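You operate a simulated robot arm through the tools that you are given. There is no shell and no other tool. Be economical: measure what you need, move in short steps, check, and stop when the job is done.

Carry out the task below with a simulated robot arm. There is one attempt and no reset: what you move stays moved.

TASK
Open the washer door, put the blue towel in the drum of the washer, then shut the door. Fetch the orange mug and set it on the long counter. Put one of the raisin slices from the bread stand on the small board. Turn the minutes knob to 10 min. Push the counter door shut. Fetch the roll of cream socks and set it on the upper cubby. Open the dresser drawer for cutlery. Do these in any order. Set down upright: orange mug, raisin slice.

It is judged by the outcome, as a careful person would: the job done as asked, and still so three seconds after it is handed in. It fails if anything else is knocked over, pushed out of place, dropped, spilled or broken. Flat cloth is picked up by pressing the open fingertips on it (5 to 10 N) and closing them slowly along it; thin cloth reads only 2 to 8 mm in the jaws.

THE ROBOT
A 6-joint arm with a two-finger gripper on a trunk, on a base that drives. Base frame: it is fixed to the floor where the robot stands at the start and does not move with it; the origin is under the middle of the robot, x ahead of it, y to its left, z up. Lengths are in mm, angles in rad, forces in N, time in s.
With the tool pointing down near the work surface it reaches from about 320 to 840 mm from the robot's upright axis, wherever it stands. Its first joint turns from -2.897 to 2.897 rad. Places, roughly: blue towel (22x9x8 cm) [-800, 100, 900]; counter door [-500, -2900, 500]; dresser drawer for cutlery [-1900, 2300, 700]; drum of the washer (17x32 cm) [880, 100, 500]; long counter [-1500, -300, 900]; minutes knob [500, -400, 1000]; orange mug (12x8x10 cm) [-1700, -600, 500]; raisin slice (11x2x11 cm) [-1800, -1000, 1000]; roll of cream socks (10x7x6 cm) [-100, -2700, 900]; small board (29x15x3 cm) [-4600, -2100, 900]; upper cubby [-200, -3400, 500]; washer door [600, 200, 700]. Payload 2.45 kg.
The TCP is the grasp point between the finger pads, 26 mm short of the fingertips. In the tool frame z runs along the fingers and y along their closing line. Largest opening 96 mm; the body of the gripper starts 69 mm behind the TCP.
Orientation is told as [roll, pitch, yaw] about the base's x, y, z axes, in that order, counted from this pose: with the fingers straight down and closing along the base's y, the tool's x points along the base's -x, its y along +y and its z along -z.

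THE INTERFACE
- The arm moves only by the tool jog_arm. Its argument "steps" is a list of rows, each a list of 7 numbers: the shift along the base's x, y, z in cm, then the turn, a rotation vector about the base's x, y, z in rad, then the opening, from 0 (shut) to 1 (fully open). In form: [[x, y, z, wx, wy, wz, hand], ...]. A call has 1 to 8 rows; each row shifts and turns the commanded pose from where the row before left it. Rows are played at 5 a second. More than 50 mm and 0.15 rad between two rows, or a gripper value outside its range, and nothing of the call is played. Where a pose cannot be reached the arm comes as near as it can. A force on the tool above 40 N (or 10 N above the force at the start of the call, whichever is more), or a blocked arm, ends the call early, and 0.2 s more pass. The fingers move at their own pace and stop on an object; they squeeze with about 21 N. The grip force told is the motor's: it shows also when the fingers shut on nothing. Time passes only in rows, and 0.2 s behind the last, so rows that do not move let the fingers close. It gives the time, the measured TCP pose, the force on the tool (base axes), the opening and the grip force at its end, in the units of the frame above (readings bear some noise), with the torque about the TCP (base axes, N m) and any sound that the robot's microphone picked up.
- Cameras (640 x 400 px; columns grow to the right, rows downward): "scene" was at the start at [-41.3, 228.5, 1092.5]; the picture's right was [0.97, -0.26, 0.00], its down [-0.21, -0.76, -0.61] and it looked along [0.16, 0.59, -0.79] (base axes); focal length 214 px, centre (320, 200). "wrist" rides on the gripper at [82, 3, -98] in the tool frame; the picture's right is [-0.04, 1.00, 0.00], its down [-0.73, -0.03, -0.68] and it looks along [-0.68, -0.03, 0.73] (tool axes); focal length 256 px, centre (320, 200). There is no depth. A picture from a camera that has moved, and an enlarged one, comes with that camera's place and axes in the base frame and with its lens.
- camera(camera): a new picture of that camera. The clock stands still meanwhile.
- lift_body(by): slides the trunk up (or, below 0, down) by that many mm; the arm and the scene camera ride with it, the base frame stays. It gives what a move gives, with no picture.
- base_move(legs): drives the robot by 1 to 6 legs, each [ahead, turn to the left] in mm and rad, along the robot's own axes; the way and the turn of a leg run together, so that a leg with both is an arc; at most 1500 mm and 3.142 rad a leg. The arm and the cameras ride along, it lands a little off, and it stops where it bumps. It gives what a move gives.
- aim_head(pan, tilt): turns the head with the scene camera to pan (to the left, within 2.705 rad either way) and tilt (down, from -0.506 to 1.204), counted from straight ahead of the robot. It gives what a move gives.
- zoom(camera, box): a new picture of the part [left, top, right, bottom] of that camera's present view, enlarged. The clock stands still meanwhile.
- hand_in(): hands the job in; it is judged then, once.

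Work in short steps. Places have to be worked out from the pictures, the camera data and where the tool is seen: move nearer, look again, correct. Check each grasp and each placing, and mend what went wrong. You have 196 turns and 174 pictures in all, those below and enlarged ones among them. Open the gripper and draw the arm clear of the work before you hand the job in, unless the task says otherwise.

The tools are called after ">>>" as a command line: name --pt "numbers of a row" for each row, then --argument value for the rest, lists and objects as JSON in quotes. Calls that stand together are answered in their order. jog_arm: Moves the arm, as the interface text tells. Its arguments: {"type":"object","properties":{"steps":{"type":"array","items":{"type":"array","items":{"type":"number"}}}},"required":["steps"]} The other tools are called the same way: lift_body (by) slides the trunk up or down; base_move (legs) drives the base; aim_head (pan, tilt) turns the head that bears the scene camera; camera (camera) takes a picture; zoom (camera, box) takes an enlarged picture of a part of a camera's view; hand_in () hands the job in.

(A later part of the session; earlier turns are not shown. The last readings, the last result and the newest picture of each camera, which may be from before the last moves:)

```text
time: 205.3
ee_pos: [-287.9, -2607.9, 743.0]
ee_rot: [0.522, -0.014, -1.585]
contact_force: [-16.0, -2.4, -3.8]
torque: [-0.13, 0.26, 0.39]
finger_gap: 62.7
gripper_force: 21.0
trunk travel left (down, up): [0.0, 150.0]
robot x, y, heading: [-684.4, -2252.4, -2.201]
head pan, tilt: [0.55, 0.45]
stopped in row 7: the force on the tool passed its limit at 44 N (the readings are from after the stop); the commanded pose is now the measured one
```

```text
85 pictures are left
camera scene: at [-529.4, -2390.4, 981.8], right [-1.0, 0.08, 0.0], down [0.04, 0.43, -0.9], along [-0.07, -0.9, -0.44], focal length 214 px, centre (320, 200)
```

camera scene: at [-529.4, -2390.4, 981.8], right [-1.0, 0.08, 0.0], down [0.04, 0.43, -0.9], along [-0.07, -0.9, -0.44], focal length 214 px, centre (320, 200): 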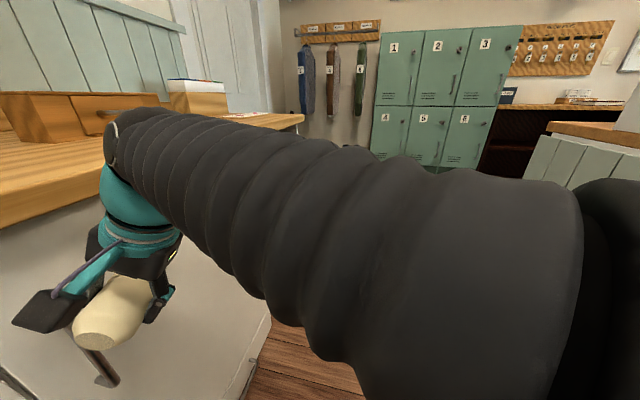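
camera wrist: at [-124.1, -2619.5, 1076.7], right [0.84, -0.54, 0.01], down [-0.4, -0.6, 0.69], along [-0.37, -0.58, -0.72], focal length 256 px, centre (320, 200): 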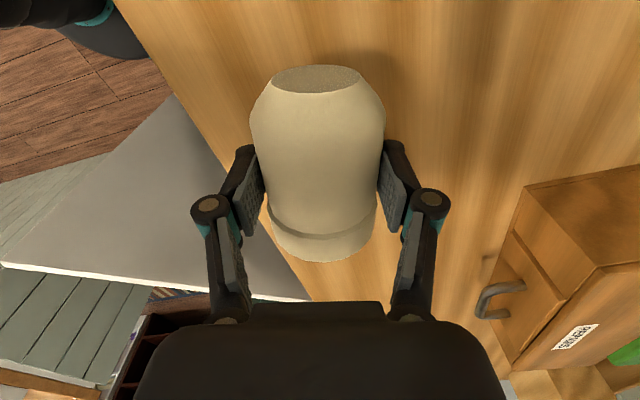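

Firm resistance. I'll retreat and check the door.

>>> jog_arm --pt "-2 0 0 0 0 0 0" --pt "-4 0 0 0 0.13 0 0" --pt "-4 0 0 0 0.13 0 0" --pt "-4 -2 1 0 0.13 0 0" --pt "-4 -3 1 0 0.13 0 0" --pt "-4 -3 1 0 0 0 0" --pt "-4 -3 1 0 0 0 0" --pt "-4 -3 1 0 0 0 0"

>>> camera --camera "scene"

```text
refused: row 5 steps farther than a row can; nothing moved
```

```text
84 pictures are left
camera scene: at [-529.4, -2390.4, 981.8], right [-1.0, 0.08, 0.0], down [0.04, 0.43, -0.9], along [-0.07, -0.9, -0.44], focal length 214 px, centre (320, 200)
```

scene: 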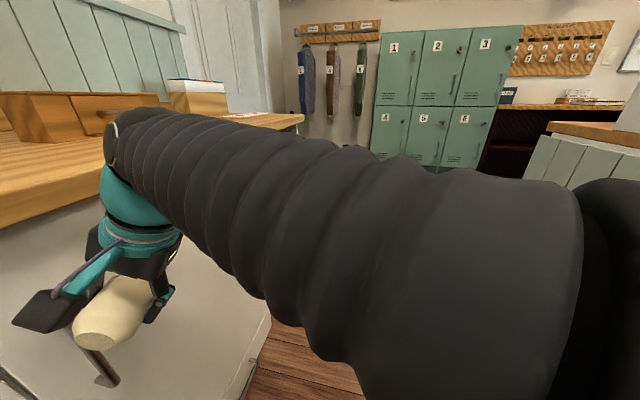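

Row too long; I'll retry with smaller rows.

>>> jog_arm --pt "-2 0 0 0 0 0 0" --pt "-4 0 0 0 0.13 0 0" --pt "-4 0 0 0 0.13 0 0" --pt "-4 -1.5 1 0 0.13 0 0" --pt "-4 -2 1 0 0.13 0 0" --pt "-4 -2 1 0 0 0 0" --pt "-4 -2 1 0 0 0 0" --pt "-4 -2 1 0 0 0 0"

>>> aim_head --pan 0.8 --tilt 0.6

>>> camera --camera "scene"

```text
time: 207.1
ee_pos: [-580.3, -2702.9, 795.6]
ee_rot: [0.002, -0.021, -1.578]
contact_force: [-0.2, 0.1, -1.3]
torque: [0.0, 0.02, 0.0]
finger_gap: 62.6
gripper_force: 20.9
trunk travel left (down, up): [0.0, 150.0]
robot x, y, heading: [-683.1, -2251.7, -2.201]
head pan, tilt: [0.55, 0.45]
```

```text
time: 207.9
ee_pos: [-577.9, -2703.7, 794.4]
ee_rot: [0.003, -0.019, -1.577]
contact_force: [-0.6, 0.3, -0.6]
torque: [-0.01, -0.02, -0.01]
finger_gap: 62.1
gripper_force: 21.1
trunk travel left (down, up): [0.0, 150.0]
robot x, y, heading: [-681.3, -2254.5, -2.197]
head pan, tilt: [0.799, 0.6]
```

```text
83 pictures are left
camera scene: at [-506.4, -2385.3, 968.2], right [-0.99, -0.17, 0.0], down [-0.1, 0.56, -0.83], along [0.14, -0.81, -0.56], focal length 214 px, centre (320, 200)
```

scene: 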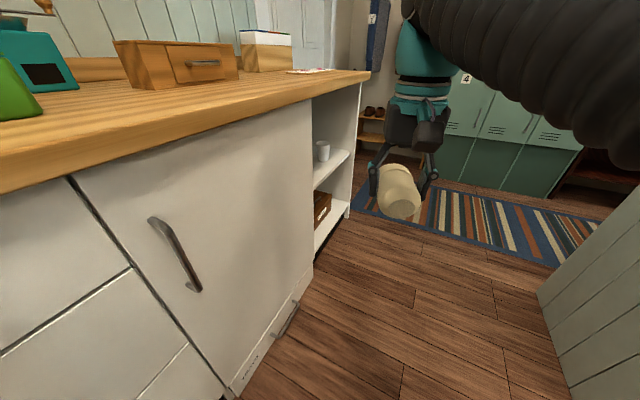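

The counter door is flush shut. The upper shelf is at z≈520, with a cup near (-350, -3376), so I'll aim for the free spot north of it, about (-290, -3240). I'll pull the hand west and drive alongside.

>>> jog_arm --pt "-4 0 0 0 0 0 0" --pt "-4 0 0 0 0 0 0" --pt "-4 0 0 0 0 0 0"

>>> base_move --legs '[[0, 0.4], [820, 0]]'

>>> aim_head --pan 1.3 --tilt 0.6

>>> camera --camera "scene"

```text
time: 208.7
ee_pos: [-705.6, -2700.8, 793.0]
ee_rot: [0.004, -0.02, -1.578]
contact_force: [0.9, 0.1, 0.2]
torque: [0.0, 0.01, 0.0]
finger_gap: 62.2
gripper_force: 21.4
trunk travel left (down, up): [0.0, 150.0]
robot x, y, heading: [-681.5, -2253.3, -2.197]
head pan, tilt: [0.799, 0.6]
```

```text
time: 214.2
ee_pos: [-702.9, -3464.3, 792.8]
ee_rot: [0.001, -0.021, -1.166]
contact_force: [-1.3, -1.1, -0.4]
torque: [0.0, 0.0, -0.02]
finger_gap: 61.4
gripper_force: 20.6
trunk travel left (down, up): [0.0, 150.0]
robot x, y, heading: [-862.7, -3044.0, -1.784]
head pan, tilt: [0.799, 0.6]
```

```text
time: 215.1
ee_pos: [-702.8, -3463.4, 793.0]
ee_rot: [0.005, -0.019, -1.169]
contact_force: [0.3, -0.9, -1.4]
torque: [0.0, -0.01, 0.0]
finger_gap: 61.0
gripper_force: 21.4
trunk travel left (down, up): [0.0, 150.0]
robot x, y, heading: [-863.1, -3045.3, -1.787]
head pan, tilt: [1.3, 0.6]
```

```text
82 pictures are left
camera scene: at [-617.4, -3062.7, 968.2], right [-0.47, -0.88, 0.0], down [-0.5, 0.27, -0.82], along [0.73, -0.39, -0.57], focal length 214 px, centre (320, 200)
```

scene: 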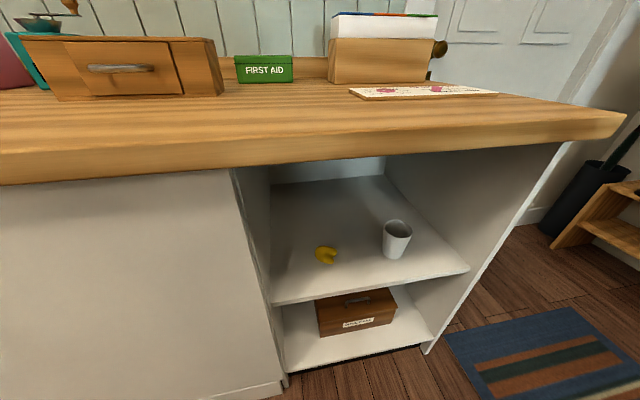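

I have a clear view: shelf z≈520, cup at local s≈329/d≈78 and a small yellow item at s≈136/d≈97. The free spot is behind and between them, s≈225, d≈200, world (-221, -3366). I'll yaw and tilt the tool in front of the cubby.

>>> jog_arm --pt "1 3.5 0 0 0 -0.14 0" --pt "1 3.5 0 0 0 -0.14 0" --pt "1 3.5 0 0 0 -0.14 0" --pt "1 3 0 0 0 -0.14 0" --pt "1 3 0 0 0 -0.14 0" --pt "0 1 -1 -0.04 -0.131 0 0" --pt "0 1 -2 -0.04 -0.131 0 0" --pt "0 0 -2 -0.04 -0.131 0 0"

>>> jog_arm --pt "0 0 -2 -0.04 -0.131 0 0" --pt "0 0 -2 -0.04 -0.131 0 0" --pt "0 0 -2 -0.04 -0.131 0 0" --pt "0 0 -2 -0.04 -0.131 0 0"

>>> camera --camera "scene"

>>> camera --camera "wrist"

```text
time: 216.9
ee_pos: [-652.2, -3279.3, 741.4]
ee_rot: [0.417, -0.019, -1.876]
contact_force: [0.4, 0.5, -0.4]
torque: [-0.01, 0.01, -0.02]
finger_gap: 60.8
gripper_force: 21.4
trunk travel left (down, up): [0.0, 150.0]
robot x, y, heading: [-862.3, -3039.3, -1.79]
head pan, tilt: [1.3, 0.6]
```

```text
time: 217.9
ee_pos: [-652.2, -3278.5, 662.6]
ee_rot: [0.962, -0.012, -1.886]
contact_force: [0.5, 0.1, -0.6]
torque: [0.02, 0.01, -0.03]
finger_gap: 61.0
gripper_force: 20.6
trunk travel left (down, up): [0.0, 150.0]
robot x, y, heading: [-862.2, -3043.2, -1.785]
head pan, tilt: [1.3, 0.6]
```

```text
81 pictures are left
camera scene: at [-617.4, -3062.6, 968.3], right [-0.47, -0.88, 0.0], down [-0.5, 0.26, -0.83], along [0.73, -0.39, -0.56], focal length 214 px, centre (320, 200)
```

scene: 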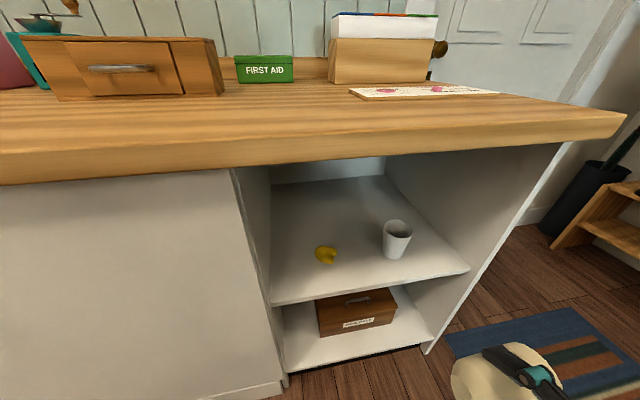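

```text
80 pictures are left
camera wrist: at [-701.9, -3176.3, 719.9], right [0.53, -0.2, 0.82], down [-0.77, -0.52, 0.37], along [0.35, -0.83, -0.43], focal length 256 px, centre (320, 200)
```

wrist: 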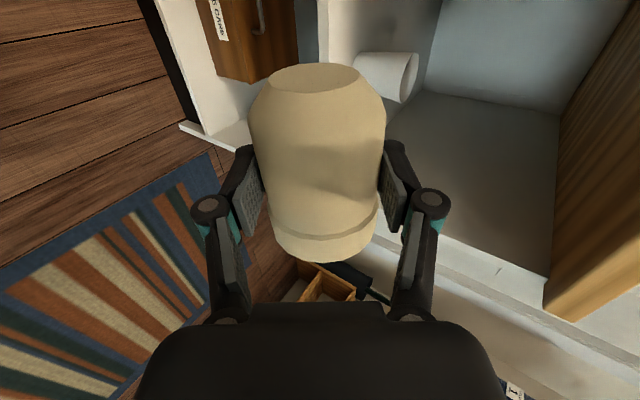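

The cup is confirmed at (-344, -3445). I'll shift to s≈228 and advance inward at z≈655, first half.

>>> jog_arm --pt "1.25 4 0 0 0 0 0" --pt "3.92 -1.22 0 0 0 0 0" --pt "3.92 -1.22 0 0 0 0 0" --pt "3.92 -1.22 0 0 0 0 0" --pt "3.92 -1.22 0 0 0 0 0" --pt "3.92 -1.22 0 0 0 0 0"

>>> camera --camera "scene"

>>> camera --camera "wrist"

```text
time: 219.3
ee_pos: [-443.7, -3298.7, 668.8]
ee_rot: [0.963, -0.012, -1.883]
contact_force: [-0.3, -0.3, -0.1]
torque: [0.03, 0.05, 0.01]
finger_gap: 61.0
gripper_force: 21.3
trunk travel left (down, up): [0.0, 150.0]
robot x, y, heading: [-860.0, -3042.6, -1.791]
head pan, tilt: [1.3, 0.6]
```

```text
79 pictures are left
camera scene: at [-617.4, -3062.5, 968.2], right [-0.47, -0.88, 0.0], down [-0.5, 0.26, -0.83], along [0.73, -0.39, -0.56], focal length 214 px, centre (320, 200)
```

scene: 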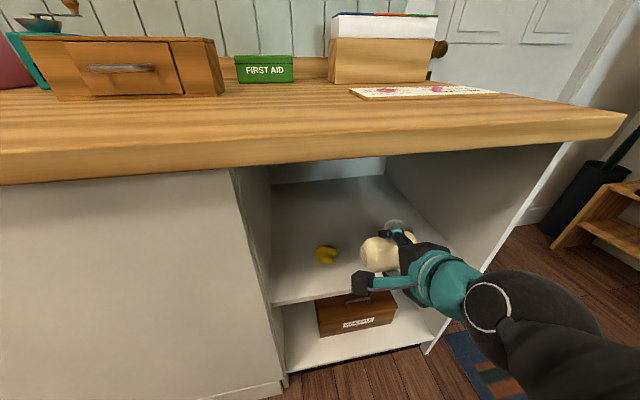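

```text
78 pictures are left
camera wrist: at [-493.6, -3196.9, 725.7], right [0.53, -0.2, 0.82], down [-0.77, -0.52, 0.37], along [0.35, -0.83, -0.43], focal length 256 px, centre (320, 200)
```

wrist: 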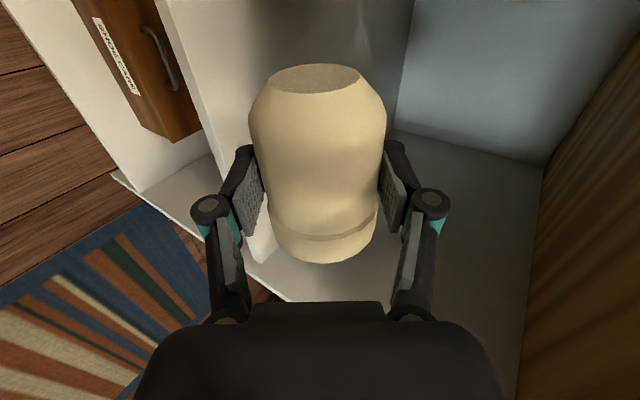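

Passing cleanly. I'll continue inward.

>>> jog_arm --pt "3.92 -1.22 0 0 0 0 0" --pt "3.92 -1.22 0 0 0 0 0" --pt "3.92 -1.22 0 0 0 0 0" --pt "3.92 -1.22 -0.5 0 0 0 0" --pt "3.92 -1.22 -0.5 0 0 0 0" --pt "3.92 -1.22 -0.5 0 0 0 0"

>>> camera --camera "scene"

>>> camera --camera "wrist"

```text
time: 220.7
ee_pos: [-209.5, -3371.4, 647.5]
ee_rot: [0.964, -0.01, -1.881]
contact_force: [-0.2, 0.3, 0.4]
torque: [0.03, 0.03, 0.01]
finger_gap: 60.9
gripper_force: 21.1
trunk travel left (down, up): [0.0, 150.0]
robot x, y, heading: [-857.9, -3045.5, -1.785]
head pan, tilt: [1.3, 0.6]
```

```text
77 pictures are left
camera scene: at [-617.3, -3062.5, 968.2], right [-0.47, -0.88, 0.0], down [-0.5, 0.26, -0.82], along [0.73, -0.39, -0.57], focal length 214 px, centre (320, 200)
```

scene: 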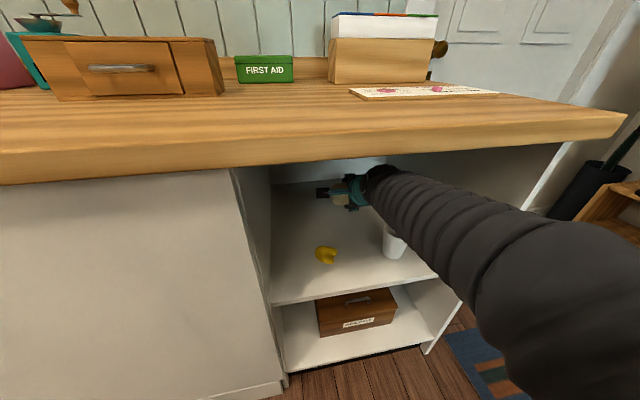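

```text
76 pictures are left
camera wrist: at [-258.6, -3267.9, 705.6], right [0.53, -0.2, 0.82], down [-0.77, -0.52, 0.37], along [0.35, -0.83, -0.43], focal length 256 px, centre (320, 200)
```

wrist: 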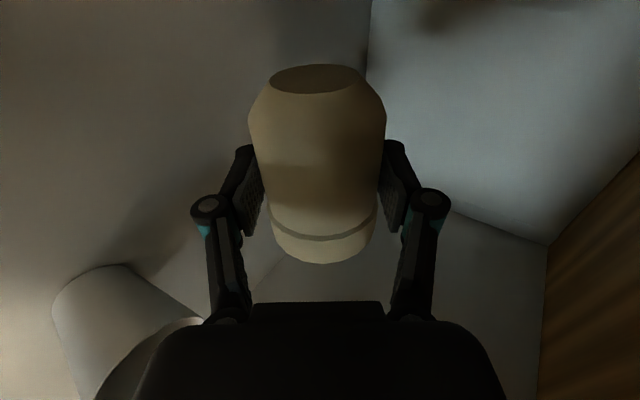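

In position behind the cup and the yellow item. I'll lower gradually, watching force.

>>> jog_arm --pt "0 0 -1.2 0 0 0 0" --pt "0 0 -1.2 0 0 0 0" --pt "0 0 -1.2 0 0 0 0" --pt "0 0 -1.2 0 0 0 0" --pt "0 0 -1 0 0 0 0" --pt "0 0 -0.8 0 0 0 0"

>>> camera --camera "scene"

>>> camera --camera "wrist"

```text
time: 222.1
ee_pos: [-208.7, -3372.1, 582.8]
ee_rot: [0.963, -0.012, -1.882]
contact_force: [-0.3, -0.8, -0.3]
torque: [-0.01, 0.0, 0.01]
finger_gap: 60.8
gripper_force: 20.8
trunk travel left (down, up): [0.0, 150.0]
robot x, y, heading: [-858.6, -3047.5, -1.792]
head pan, tilt: [1.3, 0.6]
```

```text
75 pictures are left
camera scene: at [-617.2, -3062.6, 968.1], right [-0.47, -0.88, 0.0], down [-0.5, 0.27, -0.82], along [0.73, -0.39, -0.57], focal length 214 px, centre (320, 200)
```

scene: 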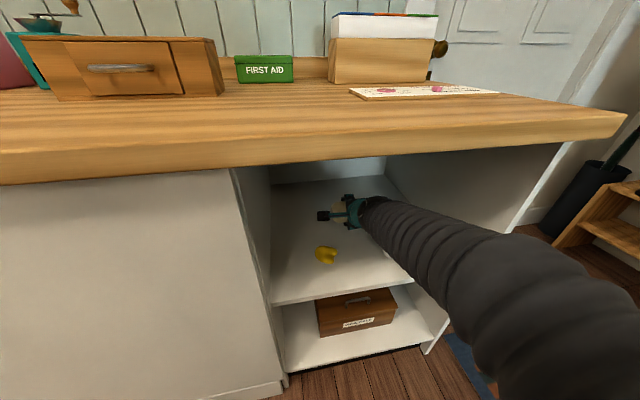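

```text
74 pictures are left
camera wrist: at [-258.9, -3269.9, 639.8], right [0.53, -0.21, 0.82], down [-0.77, -0.52, 0.37], along [0.35, -0.83, -0.43], focal length 256 px, centre (320, 200)
```

wrist: 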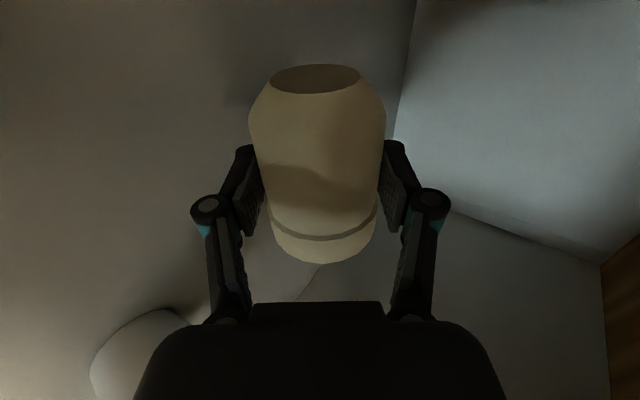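

Just a bit more down until light contact.

>>> jog_arm --pt "0 0 -0.5 0 0 0 0" --pt "0 0 -0.5 0 0 0 0" --pt "0 0 -0.4 0 0 0 0"

```text
time: 222.9
ee_pos: [-209.1, -3373.3, 568.6]
ee_rot: [0.962, -0.011, -1.883]
contact_force: [-0.2, -0.4, -0.5]
torque: [-0.01, -0.01, -0.03]
finger_gap: 60.8
gripper_force: 21.0
trunk travel left (down, up): [0.0, 150.0]
robot x, y, heading: [-860.9, -3040.6, -1.791]
head pan, tilt: [1.3, 0.6]
```

Release, opening moderately, then check.

>>> jog_arm --pt "0 0 0.3 0 0 0 0.75" --pt "0 0 0.3 0 0 0 0.85" --pt "0 0 0.3 0 0 0 0.95" --pt "0 0 0 0 0 0 0.95"

>>> camera --camera "wrist"

```text
time: 223.9
ee_pos: [-210.1, -3373.0, 577.8]
ee_rot: [0.961, -0.009, -1.883]
contact_force: [-0.5, 0.4, 0.1]
torque: [0.0, 0.0, 0.01]
finger_gap: 91.1
gripper_force: 0.0
trunk travel left (down, up): [0.0, 150.0]
robot x, y, heading: [-862.8, -3043.2, -1.787]
head pan, tilt: [1.3, 0.6]
```

```text
73 pictures are left
camera wrist: at [-259.7, -3270.7, 635.4], right [0.53, -0.21, 0.82], down [-0.77, -0.52, 0.37], along [0.35, -0.83, -0.43], focal length 256 px, centre (320, 200)
```

wrist: 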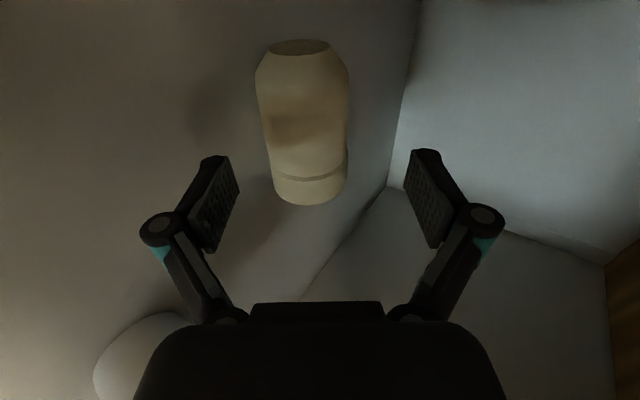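

The socks rest on the shelf. I'll raise and retreat along the entry path.

>>> jog_arm --pt "-1.9 0.6 1.5 0 0 0 0.5" --pt "-1 0.3 2 0 0 0 0.3" --pt "0 0 2.5 0 0 0 0.3" --pt "-3.92 1.22 1.5 0 0 0 0.3" --pt "-3.92 1.22 0 0 0 0 0.3" --pt "-3.92 1.22 0 0 0 0 0.3" --pt "-3.92 1.22 0 0 0 0 0.3" --pt "-3.92 1.22 0 0 0 0 0.3"

>>> jog_arm --pt "-3.92 1.22 0 0 0 0 0.3" --pt "-3.92 1.22 0 0 0 0 0.3" --pt "-3.92 1.22 0 0 0 0 0.3" --pt "-3.92 1.22 0 0 0 0 0.3" --pt "-3.92 1.22 0 0 0 0 0.3"

>>> camera --camera "scene"

```text
time: 225.7
ee_pos: [-435.5, -3302.3, 650.8]
ee_rot: [0.963, -0.009, -1.885]
contact_force: [-0.2, -0.2, 0.3]
torque: [-0.01, -0.02, 0.02]
finger_gap: 28.6
gripper_force: 0.1
trunk travel left (down, up): [0.0, 150.0]
robot x, y, heading: [-863.7, -3044.9, -1.794]
head pan, tilt: [1.3, 0.6]
```

```text
time: 226.9
ee_pos: [-628.1, -3242.8, 653.0]
ee_rot: [0.961, -0.009, -1.882]
contact_force: [0.4, -0.7, -0.6]
torque: [-0.02, -0.02, -0.02]
finger_gap: 28.7
gripper_force: 0.1
trunk travel left (down, up): [0.0, 150.0]
robot x, y, heading: [-859.8, -3046.1, -1.789]
head pan, tilt: [1.3, 0.6]
```

```text
72 pictures are left
camera scene: at [-617.5, -3062.6, 968.2], right [-0.47, -0.88, 0.0], down [-0.5, 0.26, -0.83], along [0.73, -0.39, -0.56], focal length 214 px, centre (320, 200)
```

scene: 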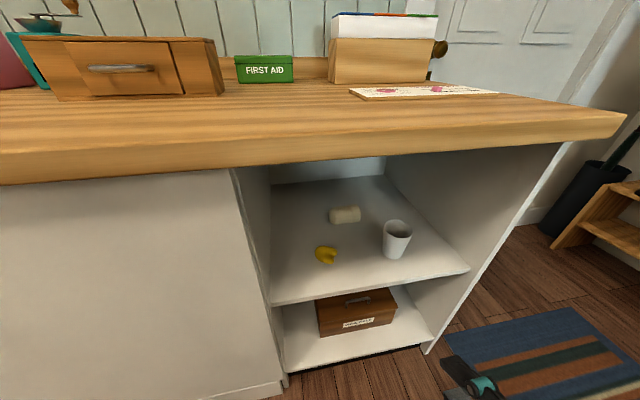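

Socks are placed, cup and yellow item untouched. I'll fold the arm, raise the trunk and drive back north to find the mug and bread stand.

>>> jog_arm --pt "-0.5 0 1 0.04 0.131 0 0.3" --pt "-0.5 0 1 0.04 0.131 0 0.3" --pt "0 0 1 0.04 0.131 0 0.3" --pt "0 0 2 0.04 0.131 0 0.3" --pt "0 0 2 0.04 0.131 0 0.3" --pt "0 0 2 0.04 0.131 0 0.3" --pt "0 0 2 0.04 0.131 0 0.3" --pt "-2 0 0 0 0 0.14 0.3"

>>> lift_body --by 150

>>> jog_arm --pt "-2 -3 0 0 0 0.14 0.3" --pt "-2 -3 0 0 0 0.14 0.3" --pt "-2 -3 0 0 0 0.14 0.3" --pt "-2 -3 0 0 0 0 0.3" --pt "-2 -3 0 0 0 0 0.3"

>>> aim_head --pan -2.0 --tilt 0.3

>>> camera --camera "scene"

```text
time: 228.7
ee_pos: [-659.9, -3241.6, 762.6]
ee_rot: [0.001, -0.019, -1.727]
contact_force: [0.3, -0.7, -0.5]
torque: [0.02, -0.01, -0.01]
finger_gap: 28.8
gripper_force: 0.1
trunk travel left (down, up): [0.0, 150.0]
robot x, y, heading: [-858.9, -3045.8, -1.784]
head pan, tilt: [1.3, 0.6]
```

```text
time: 230.5
ee_pos: [-661.0, -3242.3, 912.0]
ee_rot: [0.003, -0.017, -1.729]
contact_force: [-0.3, 0.1, -0.5]
torque: [0.02, 0.04, 0.0]
finger_gap: 28.5
gripper_force: 0.2
trunk travel left (down, up): [-150.0, 0.0]
robot x, y, heading: [-859.2, -3042.7, -1.788]
head pan, tilt: [1.3, 0.6]
```

```text
time: 231.7
ee_pos: [-762.1, -3389.5, 912.5]
ee_rot: [0.005, -0.02, -1.308]
contact_force: [0.3, 0.0, 0.0]
torque: [-0.04, 0.01, -0.01]
finger_gap: 28.9
gripper_force: 0.1
trunk travel left (down, up): [-150.0, 0.0]
robot x, y, heading: [-862.5, -3041.1, -1.788]
head pan, tilt: [1.3, 0.6]
```

```text
time: 234.5
ee_pos: [-760.4, -3389.6, 911.6]
ee_rot: [0.003, -0.019, -1.307]
contact_force: [0.0, 0.3, 0.6]
torque: [-0.02, 0.01, 0.0]
finger_gap: 28.9
gripper_force: 0.1
trunk travel left (down, up): [-150.0, 0.0]
robot x, y, heading: [-859.0, -3044.8, -1.79]
head pan, tilt: [-2.0, 0.3]
```

```text
71 pictures are left
camera scene: at [-770.0, -2964.9, 1145.7], right [0.6, 0.8, 0.0], down [0.24, -0.18, -0.96], along [-0.76, 0.58, -0.3], focal length 214 px, centre (320, 200)
```

scene: 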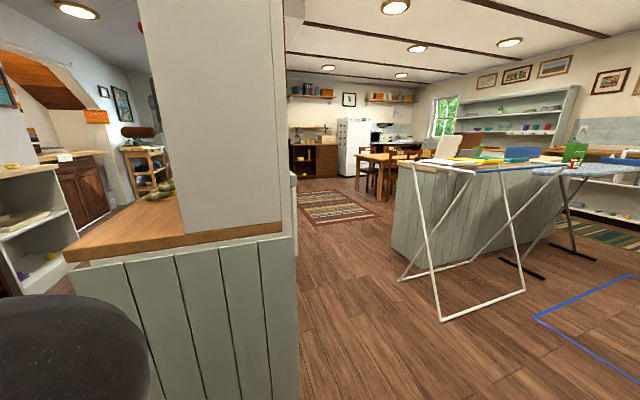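

The route to the island's west side is open via y≈-2170. I'll reverse north, turn west, and drive.

>>> base_move --legs '[[-880, 0], [0, -1.35], [1350, 0]]'

>>> aim_head --pan -1.0 --tilt 0.35

>>> camera --camera "scene"

```text
time: 247.5
ee_pos: [-2169.2, -2357.1, 914.1]
ee_rot: [-0.003, -0.014, -2.68]
contact_force: [-3.0, 29.7, 0.2]
torque: [-2.18, -0.13, -0.74]
finger_gap: 28.8
gripper_force: 0.1
trunk travel left (down, up): [-150.0, 0.0]
robot x, y, heading: [-1854.3, -2191.7, 3.123]
head pan, tilt: [-2.0, 0.3]
stopped in leg 3: the force on the tool passed its limit at 118 N (the readings are from after the stop); the commanded pose is now the measured one
```

```text
time: 248.8
ee_pos: [-2168.6, -2355.9, 913.8]
ee_rot: [0.001, -0.016, -2.676]
contact_force: [-3.8, 43.2, -1.2]
torque: [-3.37, -0.28, -1.33]
finger_gap: 28.9
gripper_force: 0.2
trunk travel left (down, up): [-150.0, 0.0]
robot x, y, heading: [-1856.3, -2193.1, 3.127]
head pan, tilt: [-1.0, 0.351]
```

```text
70 pictures are left
camera scene: at [-1848.0, -2271.2, 1141.2], right [0.85, 0.53, 0.0], down [0.18, -0.29, -0.94], along [-0.49, 0.8, -0.35], focal length 214 px, centre (320, 200)
```

scene: 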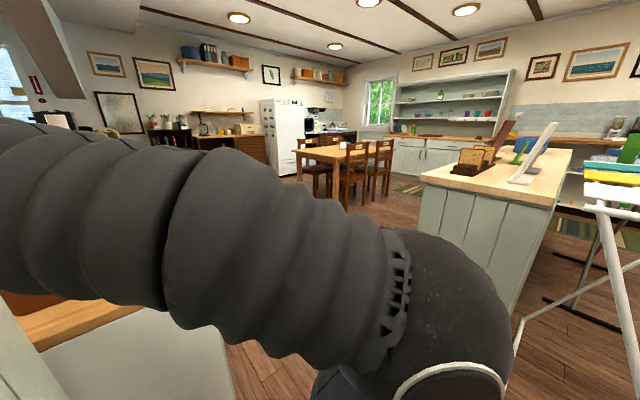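

The hand touched something on its -y side. I'll look with the wrist camera before relieving.

>>> camera --camera "wrist"

>>> jog_arm --pt "0 2 0 0 0 0 0.3" --pt "0 3 0 0 0 0 0.3" --pt "0 4 0 0 0 0 0.3" --pt "0 4 0 0 0 0 0.3"

>>> aim_head --pan 0.5 --tilt 0.4

>>> camera --camera "scene"

```text
69 pictures are left
camera wrist: at [-2093.3, -2322.4, 1010.8], right [0.41, -0.91, 0.0], down [-0.66, -0.3, 0.69], along [-0.63, -0.28, -0.72], focal length 256 px, centre (320, 200)
```

wrist: 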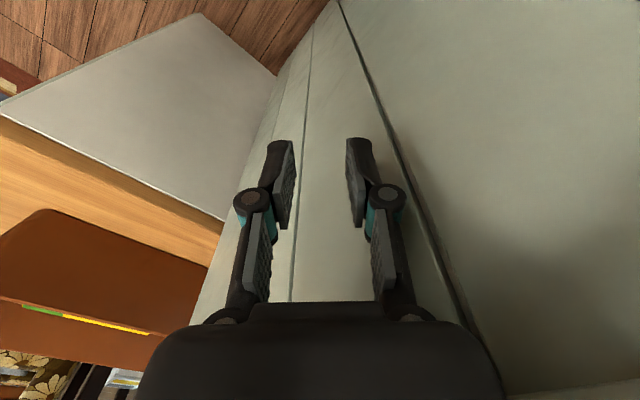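

```text
time: 249.8
ee_pos: [-2169.0, -2226.9, 915.2]
ee_rot: [-0.004, -0.015, -2.676]
contact_force: [0.3, 0.1, -0.7]
torque: [0.0, 0.05, 0.0]
finger_gap: 28.9
gripper_force: 0.0
trunk travel left (down, up): [-150.0, 0.0]
robot x, y, heading: [-1856.0, -2196.0, 3.128]
head pan, tilt: [-1.0, 0.351]
```

```text
time: 251.4
ee_pos: [-2168.7, -2228.5, 915.8]
ee_rot: [-0.004, -0.016, -2.678]
contact_force: [-0.4, 0.3, -0.6]
torque: [0.0, 0.01, 0.02]
finger_gap: 28.7
gripper_force: 0.0
trunk travel left (down, up): [-150.0, 0.0]
robot x, y, heading: [-1857.5, -2194.8, 3.129]
head pan, tilt: [0.499, 0.4]
```

```text
68 pictures are left
camera scene: at [-1880.5, -2396.7, 1136.4], right [-0.47, 0.89, 0.0], down [0.34, 0.18, -0.92], along [-0.82, -0.43, -0.39], focal length 214 px, centre (320, 200)
```

scene: 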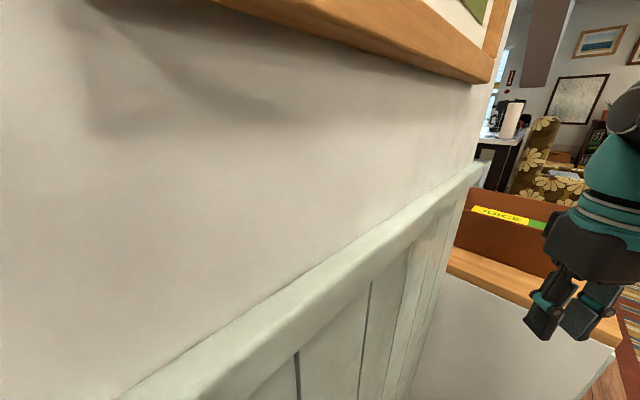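

It only touched the fixed wall panel. I'll drive northwest between the island corner and the low table to the island's west side.

>>> base_move --legs '[[0, -1.08], [1100, 0], [0, -1.2]]'

>>> aim_head --pan -0.2 --tilt 0.45

>>> camera --camera "scene"

```text
time: 253.6
ee_pos: [-2115.6, -2021.4, 914.9]
ee_rot: [-0.004, -0.014, 2.922]
contact_force: [0.3, 0.8, 0.1]
torque: [-0.01, 0.03, 0.02]
finger_gap: 28.9
gripper_force: 0.0
trunk travel left (down, up): [-150.0, 0.0]
robot x, y, heading: [-1852.3, -2190.9, 2.446]
head pan, tilt: [0.499, 0.4]
stopped in leg 1: the robot was blocked; the commanded pose is now the measured one
```

```text
time: 254.7
ee_pos: [-2116.8, -2020.4, 914.7]
ee_rot: [-0.003, -0.014, 2.922]
contact_force: [-0.6, 0.3, -0.1]
torque: [0.0, -0.01, -0.03]
finger_gap: 28.8
gripper_force: 0.1
trunk travel left (down, up): [-150.0, 0.0]
robot x, y, heading: [-1854.5, -2193.2, 2.45]
head pan, tilt: [-0.201, 0.45]
```

```text
67 pictures are left
camera scene: at [-1964.7, -2281.6, 1131.8], right [0.78, 0.63, 0.0], down [0.27, -0.34, -0.9], along [-0.56, 0.7, -0.44], focal length 214 px, centre (320, 200)
```

scene: 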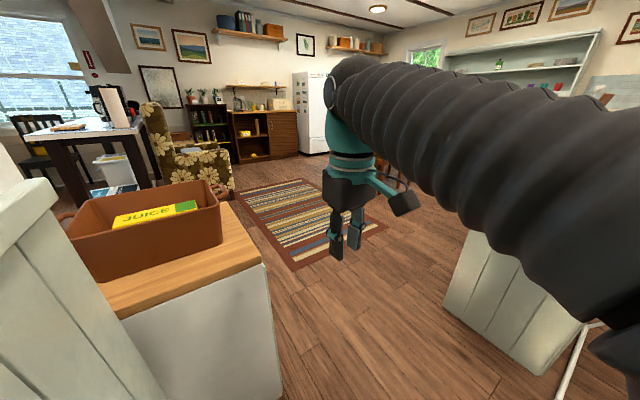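

The base tail brushed the wall while turning. I'll move ahead a little first, then turn.

>>> base_move --legs '[[150, 0], [0, -0.4], [950, 0], [0, -1.2]]'

>>> camera --camera "scene"

```text
time: 264.7
ee_pos: [-2201.1, -1010.4, 915.0]
ee_rot: [-0.002, -0.016, 1.316]
contact_force: [0.9, -0.3, 0.1]
torque: [-0.02, -0.01, -0.01]
finger_gap: 28.9
gripper_force: 0.0
trunk travel left (down, up): [-150.0, 0.0]
robot x, y, heading: [-2379.2, -1267.5, 0.846]
head pan, tilt: [-0.201, 0.45]
```

```text
66 pictures are left
camera scene: at [-2466.8, -1154.5, 1131.8], right [0.6, -0.8, 0.0], down [-0.35, -0.26, -0.9], along [0.72, 0.54, -0.44], focal length 214 px, centre (320, 200)
```

scene: 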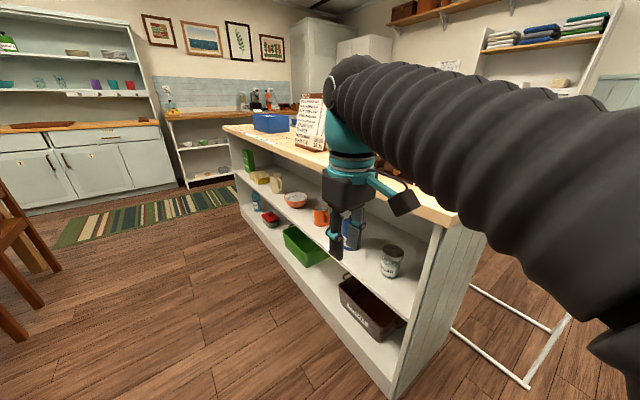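

The orange mug is on the island's west-side shelf, around (-1690, -580). I'll drive to face it.

>>> base_move --legs '[[0, 0.664], [630, 0], [0, -1.74]]'

>>> aim_head --pan 0.15 --tilt 0.6

>>> camera --camera "scene"

```text
time: 274.3
ee_pos: [-2038.1, -681.3, 914.5]
ee_rot: [-0.004, -0.015, 0.233]
contact_force: [-0.4, 0.4, -0.6]
torque: [0.01, 0.03, 0.02]
finger_gap: 29.0
gripper_force: 0.0
trunk travel left (down, up): [-150.0, 0.0]
robot x, y, heading: [-2357.2, -642.7, -0.242]
head pan, tilt: [-0.201, 0.45]
```

```text
time: 275.1
ee_pos: [-2037.9, -680.0, 915.4]
ee_rot: [-0.004, -0.014, 0.234]
contact_force: [0.0, -1.2, 0.1]
torque: [0.0, -0.02, 0.02]
finger_gap: 28.6
gripper_force: 0.0
trunk travel left (down, up): [-150.0, 0.0]
robot x, y, heading: [-2351.9, -644.6, -0.244]
head pan, tilt: [0.15, 0.6]
```

```text
65 pictures are left
camera scene: at [-2285.9, -484.7, 1118.2], right [-0.09, -1.0, 0.0], down [-0.56, 0.05, -0.83], along [0.82, -0.07, -0.56], focal length 214 px, centre (320, 200)
```

scene: 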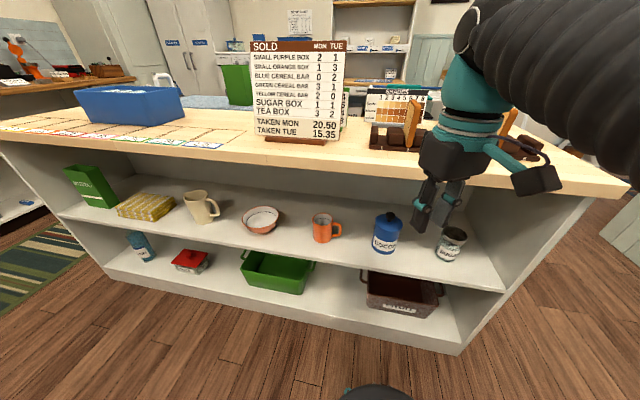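

Mug at (-1657, -546, 538), shelf z≈488. I'll zoom in to see the handle direction for planning the grasp.

>>> zoom --camera "scene" --box '[220, 170, 420, 295]'

>>> zoom --camera "scene" --box '[300, 60, 560, 222]'

```text
3.20 times, centred on (320, 232) of scene
camera zoom: at [-2285.9, -484.7, 1118.2], right [-0.09, -1.0, 0.0], down [-0.56, 0.05, -0.83], along [0.82, -0.07, -0.56], focal length 686 px, centre (320, 96)
```

zoom: 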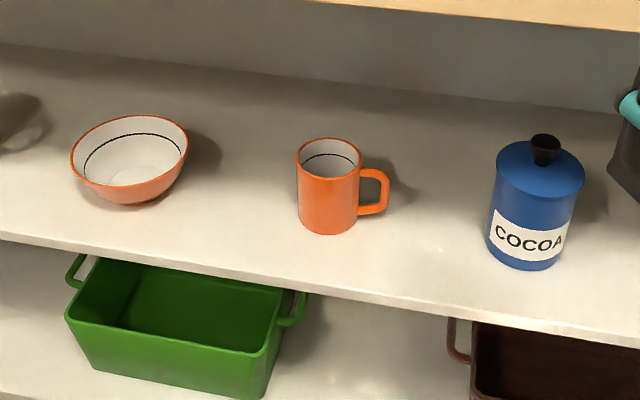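

```text
2.46 times, centred on (430, 141) of scene
camera zoom: at [-2285.9, -484.7, 1118.2], right [-0.09, -1.0, 0.0], down [-0.56, 0.05, -0.83], along [0.82, -0.07, -0.56], focal length 528 px, centre (49, 345)
```

zoom: 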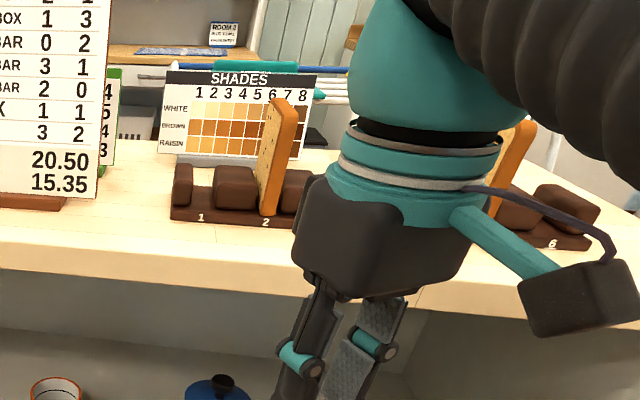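

The handle points south (-y), with clear gaps to the bowl and cocoa tin. I'll approach from the north-west so the fingers avoid the handle, and drive the base there.

>>> base_move --legs '[[0, 1.41], [770, 0], [0, -2.18]]'

>>> lift_body --by -150

>>> aim_head --pan 0.15 --tilt 0.6

>>> camera --camera "scene"

```text
time: 287.9
ee_pos: [-1842.0, -196.0, 914.5]
ee_rot: [-0.003, -0.016, -0.555]
contact_force: [-0.1, 0.1, -0.7]
torque: [0.01, -0.05, 0.03]
finger_gap: 28.8
gripper_force: 0.0
trunk travel left (down, up): [-150.0, 0.0]
robot x, y, heading: [-2035.7, 54.7, -1.025]
head pan, tilt: [0.15, 0.6]
```

```text
time: 289.6
ee_pos: [-1842.2, -196.3, 765.2]
ee_rot: [-0.003, -0.016, -0.557]
contact_force: [0.1, 0.2, 0.4]
torque: [0.02, 0.03, 0.01]
finger_gap: 28.9
gripper_force: 0.0
trunk travel left (down, up): [0.0, 150.0]
robot x, y, heading: [-2038.4, 52.6, -1.03]
head pan, tilt: [0.15, 0.6]
```

```text
time: 290.2
ee_pos: [-1842.1, -195.7, 765.0]
ee_rot: [-0.004, -0.015, -0.558]
contact_force: [-0.4, 0.6, 0.8]
torque: [-0.03, -0.02, 0.0]
finger_gap: 28.7
gripper_force: 0.0
trunk travel left (down, up): [0.0, 150.0]
robot x, y, heading: [-2036.9, 51.6, -1.028]
head pan, tilt: [0.15, 0.6]
```

```text
62 pictures are left
camera scene: at [-1876.2, 116.1, 968.2], right [-0.77, -0.64, 0.0], down [-0.36, 0.44, -0.83], along [0.53, -0.64, -0.56], focal length 214 px, centre (320, 200)
```

scene: 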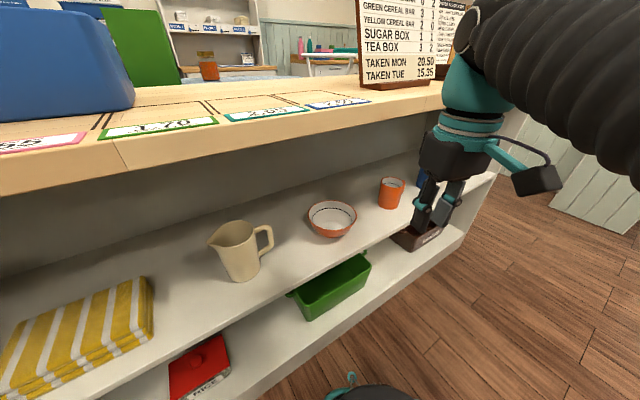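

Now I'll yaw to azimuth ≈-1.28 and tilt 47° toward the mug, moving to a pre-approach point.

>>> jog_arm --pt "0 0 0 0 0 -0.145 1" --pt "0 0 0 0 0 -0.145 1" --pt "0 0 0 0 0 -0.145 1" --pt "0 0 -1 0 0 -0.145 1" --pt "0 0 -1 0 0 -0.145 1" --pt "1 -0.5 -2 -0.131 -0.039 0 1" --pt "1 -0.5 -2 -0.131 -0.039 0 1" --pt "1 -0.5 -2 -0.131 -0.039 0 1"

>>> jog_arm --pt "1 -0.5 -2 -0.131 -0.039 0 1" --pt "1 -0.5 -2 -0.131 -0.039 0 1" --pt "1 -1 -2 -0.131 -0.039 0 1" --pt "1 -1 -3 0 0 0 1" --pt "1 -1 -3 0 0 0 1"

>>> camera --camera "wrist"

>>> camera --camera "scene"

```text
time: 292.0
ee_pos: [-1812.6, -208.6, 686.4]
ee_rot: [-0.001, -0.425, -1.284]
contact_force: [0.2, 0.1, 1.1]
torque: [0.01, -0.01, 0.0]
finger_gap: 96.3
gripper_force: 0.0
trunk travel left (down, up): [0.0, 150.0]
robot x, y, heading: [-2037.3, 51.1, -1.031]
head pan, tilt: [0.15, 0.6]
```

```text
time: 293.2
ee_pos: [-1763.6, -249.8, 565.0]
ee_rot: [-0.002, -0.835, -1.282]
contact_force: [-0.2, -0.1, 0.7]
torque: [0.01, -0.02, -0.03]
finger_gap: 95.7
gripper_force: 0.1
trunk travel left (down, up): [0.0, 150.0]
robot x, y, heading: [-2034.5, 51.7, -1.028]
head pan, tilt: [0.15, 0.6]
```

```text
61 pictures are left
camera wrist: at [-1796.4, -126.4, 570.2], right [0.97, 0.26, 0.03], down [-0.03, 0.0, 1.0], along [0.26, -0.97, 0.01], focal length 256 px, centre (320, 200)
```

wrist: 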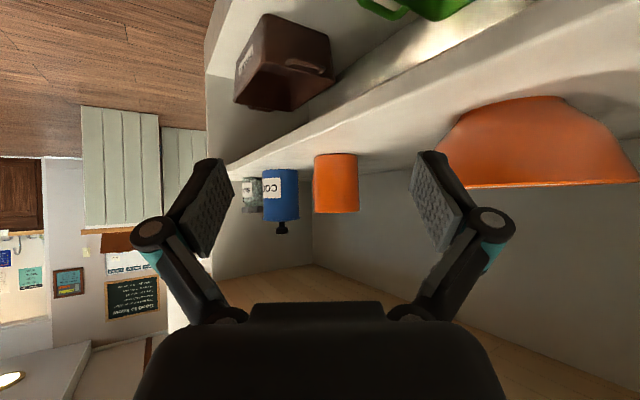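

```text
60 pictures are left
camera scene: at [-1876.2, 116.2, 968.2], right [-0.77, -0.64, 0.0], down [-0.36, 0.44, -0.83], along [0.53, -0.64, -0.56], focal length 214 px, centre (320, 200)
```

scene: 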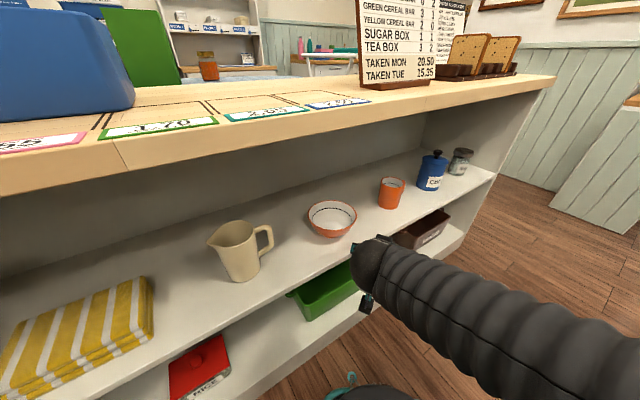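

The handle is directly behind the mug from this side, ideal. The mug is ~18 mm to the right of my line and ~308 mm ahead. I'll shift and advance 180 mm.

>>> jog_arm --pt "1.7 0.5 -1 0 0 0 1" --pt "1.3 -4.3 -1 0 0 0 1" --pt "1.3 -4.3 0 0 0 0 1" --pt "1.3 -4.3 0 0 0 0 1" --pt "1.3 -4.3 0 0 0 0 1"

>>> camera --camera "wrist"

```text
time: 294.4
ee_pos: [-1694.3, -417.6, 546.7]
ee_rot: [-0.003, -0.835, -1.282]
contact_force: [-0.2, -0.2, 0.6]
torque: [-0.03, 0.0, -0.01]
finger_gap: 96.1
gripper_force: 0.1
trunk travel left (down, up): [0.0, 150.0]
robot x, y, heading: [-2035.3, 49.9, -1.032]
head pan, tilt: [0.15, 0.6]
```

```text
59 pictures are left
camera wrist: at [-1728.2, -295.7, 550.7], right [0.97, 0.26, 0.03], down [-0.03, 0.0, 1.0], along [0.26, -0.97, 0.01], focal length 256 px, centre (320, 200)
```

wrist: 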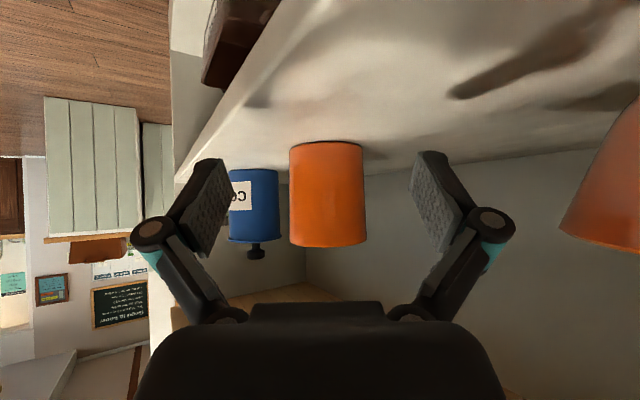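

Centred. I'll advance 118 mm and close.

>>> jog_arm --pt "1.2 -3.7 0 0 0 0 1" --pt "1.2 -3.7 0 0 0 0 1" --pt "1.2 -3.7 0 0 0 0 1"

>>> camera --camera "wrist"

```text
time: 295.2
ee_pos: [-1657.0, -530.2, 545.6]
ee_rot: [-0.004, -0.836, -1.281]
contact_force: [0.3, 0.4, -0.1]
torque: [0.04, 0.0, 0.0]
finger_gap: 96.2
gripper_force: 0.0
trunk travel left (down, up): [0.0, 150.0]
robot x, y, heading: [-2036.3, 53.0, -1.03]
head pan, tilt: [0.15, 0.6]
```

```text
58 pictures are left
camera wrist: at [-1690.1, -406.9, 550.5], right [0.97, 0.26, 0.03], down [-0.03, 0.0, 1.0], along [0.26, -0.97, 0.01], focal length 256 px, centre (320, 200)
```

wrist: 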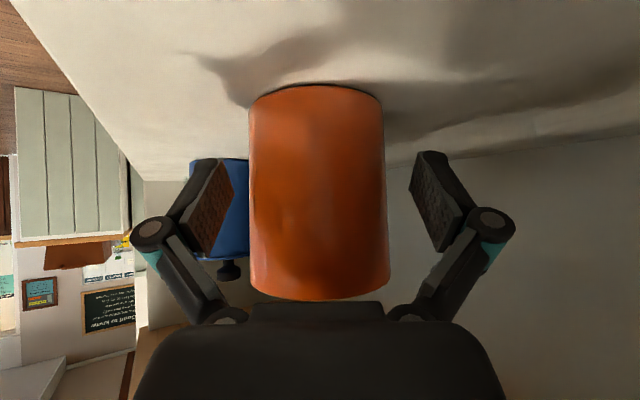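

The mug is between the jaws; close.

>>> jog_arm --pt "0.2 -0.6 0 0 0 0 0.8" --pt "0 0 0 0 0 0 0.4" --pt "0 0 0 0 0 0 0" --pt "0 0 0 0 0 0 0"

>>> jog_arm --pt "0 0 1 0 0 0 0" --pt "0 0 1.5 0 0 0 0" --pt "0 0 1.5 0 0 0 0"

>>> camera --camera "wrist"

```text
time: 296.2
ee_pos: [-1655.7, -534.7, 545.2]
ee_rot: [-0.003, -0.836, -1.282]
contact_force: [-1.2, 0.8, 3.6]
torque: [-0.1, 0.09, 0.02]
finger_gap: 77.1
gripper_force: 20.8
trunk travel left (down, up): [0.0, 150.0]
robot x, y, heading: [-2035.6, 50.0, -1.029]
head pan, tilt: [0.15, 0.6]
```

```text
time: 297.0
ee_pos: [-1658.3, -535.9, 582.9]
ee_rot: [-0.003, -0.835, -1.281]
contact_force: [0.3, -0.5, -2.5]
torque: [0.03, 0.05, -0.02]
finger_gap: 77.4
gripper_force: 21.0
trunk travel left (down, up): [0.0, 150.0]
robot x, y, heading: [-2036.0, 56.5, -1.03]
head pan, tilt: [0.15, 0.6]
```

```text
57 pictures are left
camera wrist: at [-1690.8, -414.2, 589.2], right [0.97, 0.26, 0.03], down [-0.03, 0.0, 1.0], along [0.26, -0.97, 0.01], focal length 256 px, centre (320, 200)
```

wrist: 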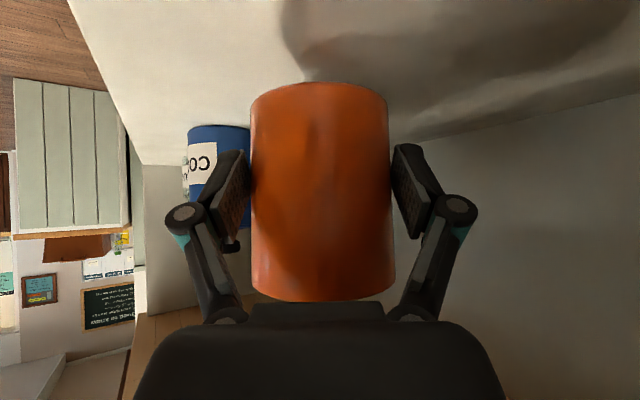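

Mug lifted upright. I'll retreat out of the shelf along the same line.

>>> jog_arm --pt "-1.2 4 0 0 0 0 0" --pt "-1.2 4 0 0 0 0 0" --pt "-1.2 4 0 0 0 0 0" --pt "-1.2 4 0 0 0 0 0" --pt "-1.2 4 0 0 0 0 0" --pt "-1.3 4 0 0 0 0 0" --pt "-2.5 3.5 0 0 0 0 0" --pt "-4 1 0 0 0 0 0"

>>> jog_arm --pt "-4.5 0 0 0 0 0 0" --pt "-4 0 0 0 0 0 0" --pt "0 0 3 0 0 0.14 0" --pt "0 0 3 0 0 0.14 0" --pt "0 0 3 0 0 0.14 0" --pt "0 0 3 0 0 0.14 0"

>>> lift_body --by 150

>>> camera --camera "scene"

```text
time: 298.8
ee_pos: [-1795.1, -247.4, 587.6]
ee_rot: [-0.005, -0.837, -1.281]
contact_force: [0.4, 0.5, -3.7]
torque: [0.07, 0.03, 0.0]
finger_gap: 77.2
gripper_force: 20.7
trunk travel left (down, up): [0.0, 150.0]
robot x, y, heading: [-2034.4, 53.9, -1.028]
head pan, tilt: [0.15, 0.6]
```

```text
time: 300.2
ee_pos: [-1874.1, -255.3, 714.9]
ee_rot: [-0.003, -0.836, -0.721]
contact_force: [0.9, 1.3, -2.7]
torque: [0.09, 0.04, 0.01]
finger_gap: 77.0
gripper_force: 21.1
out of reach, approached as far as the arm can: row 2
trunk travel left (down, up): [0.0, 150.0]
robot x, y, heading: [-2039.0, 54.0, -1.039]
head pan, tilt: [0.15, 0.6]
```

```text
time: 301.9
ee_pos: [-1874.9, -255.9, 865.4]
ee_rot: [-0.003, -0.836, -0.719]
contact_force: [0.2, -0.5, -2.9]
torque: [0.02, 0.05, 0.03]
finger_gap: 77.2
gripper_force: 21.3
trunk travel left (down, up): [-150.0, 0.0]
robot x, y, heading: [-2036.0, 51.0, -1.033]
head pan, tilt: [0.15, 0.6]
```

```text
56 pictures are left
camera scene: at [-1876.1, 116.1, 1118.1], right [-0.77, -0.64, 0.0], down [-0.36, 0.44, -0.83], along [0.53, -0.64, -0.56], focal length 214 px, centre (320, 200)
```

scene: 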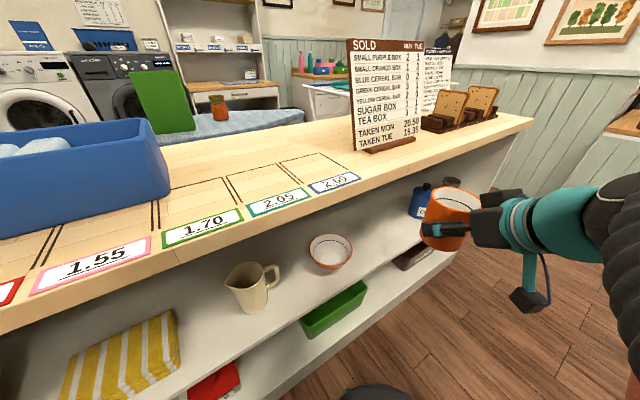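

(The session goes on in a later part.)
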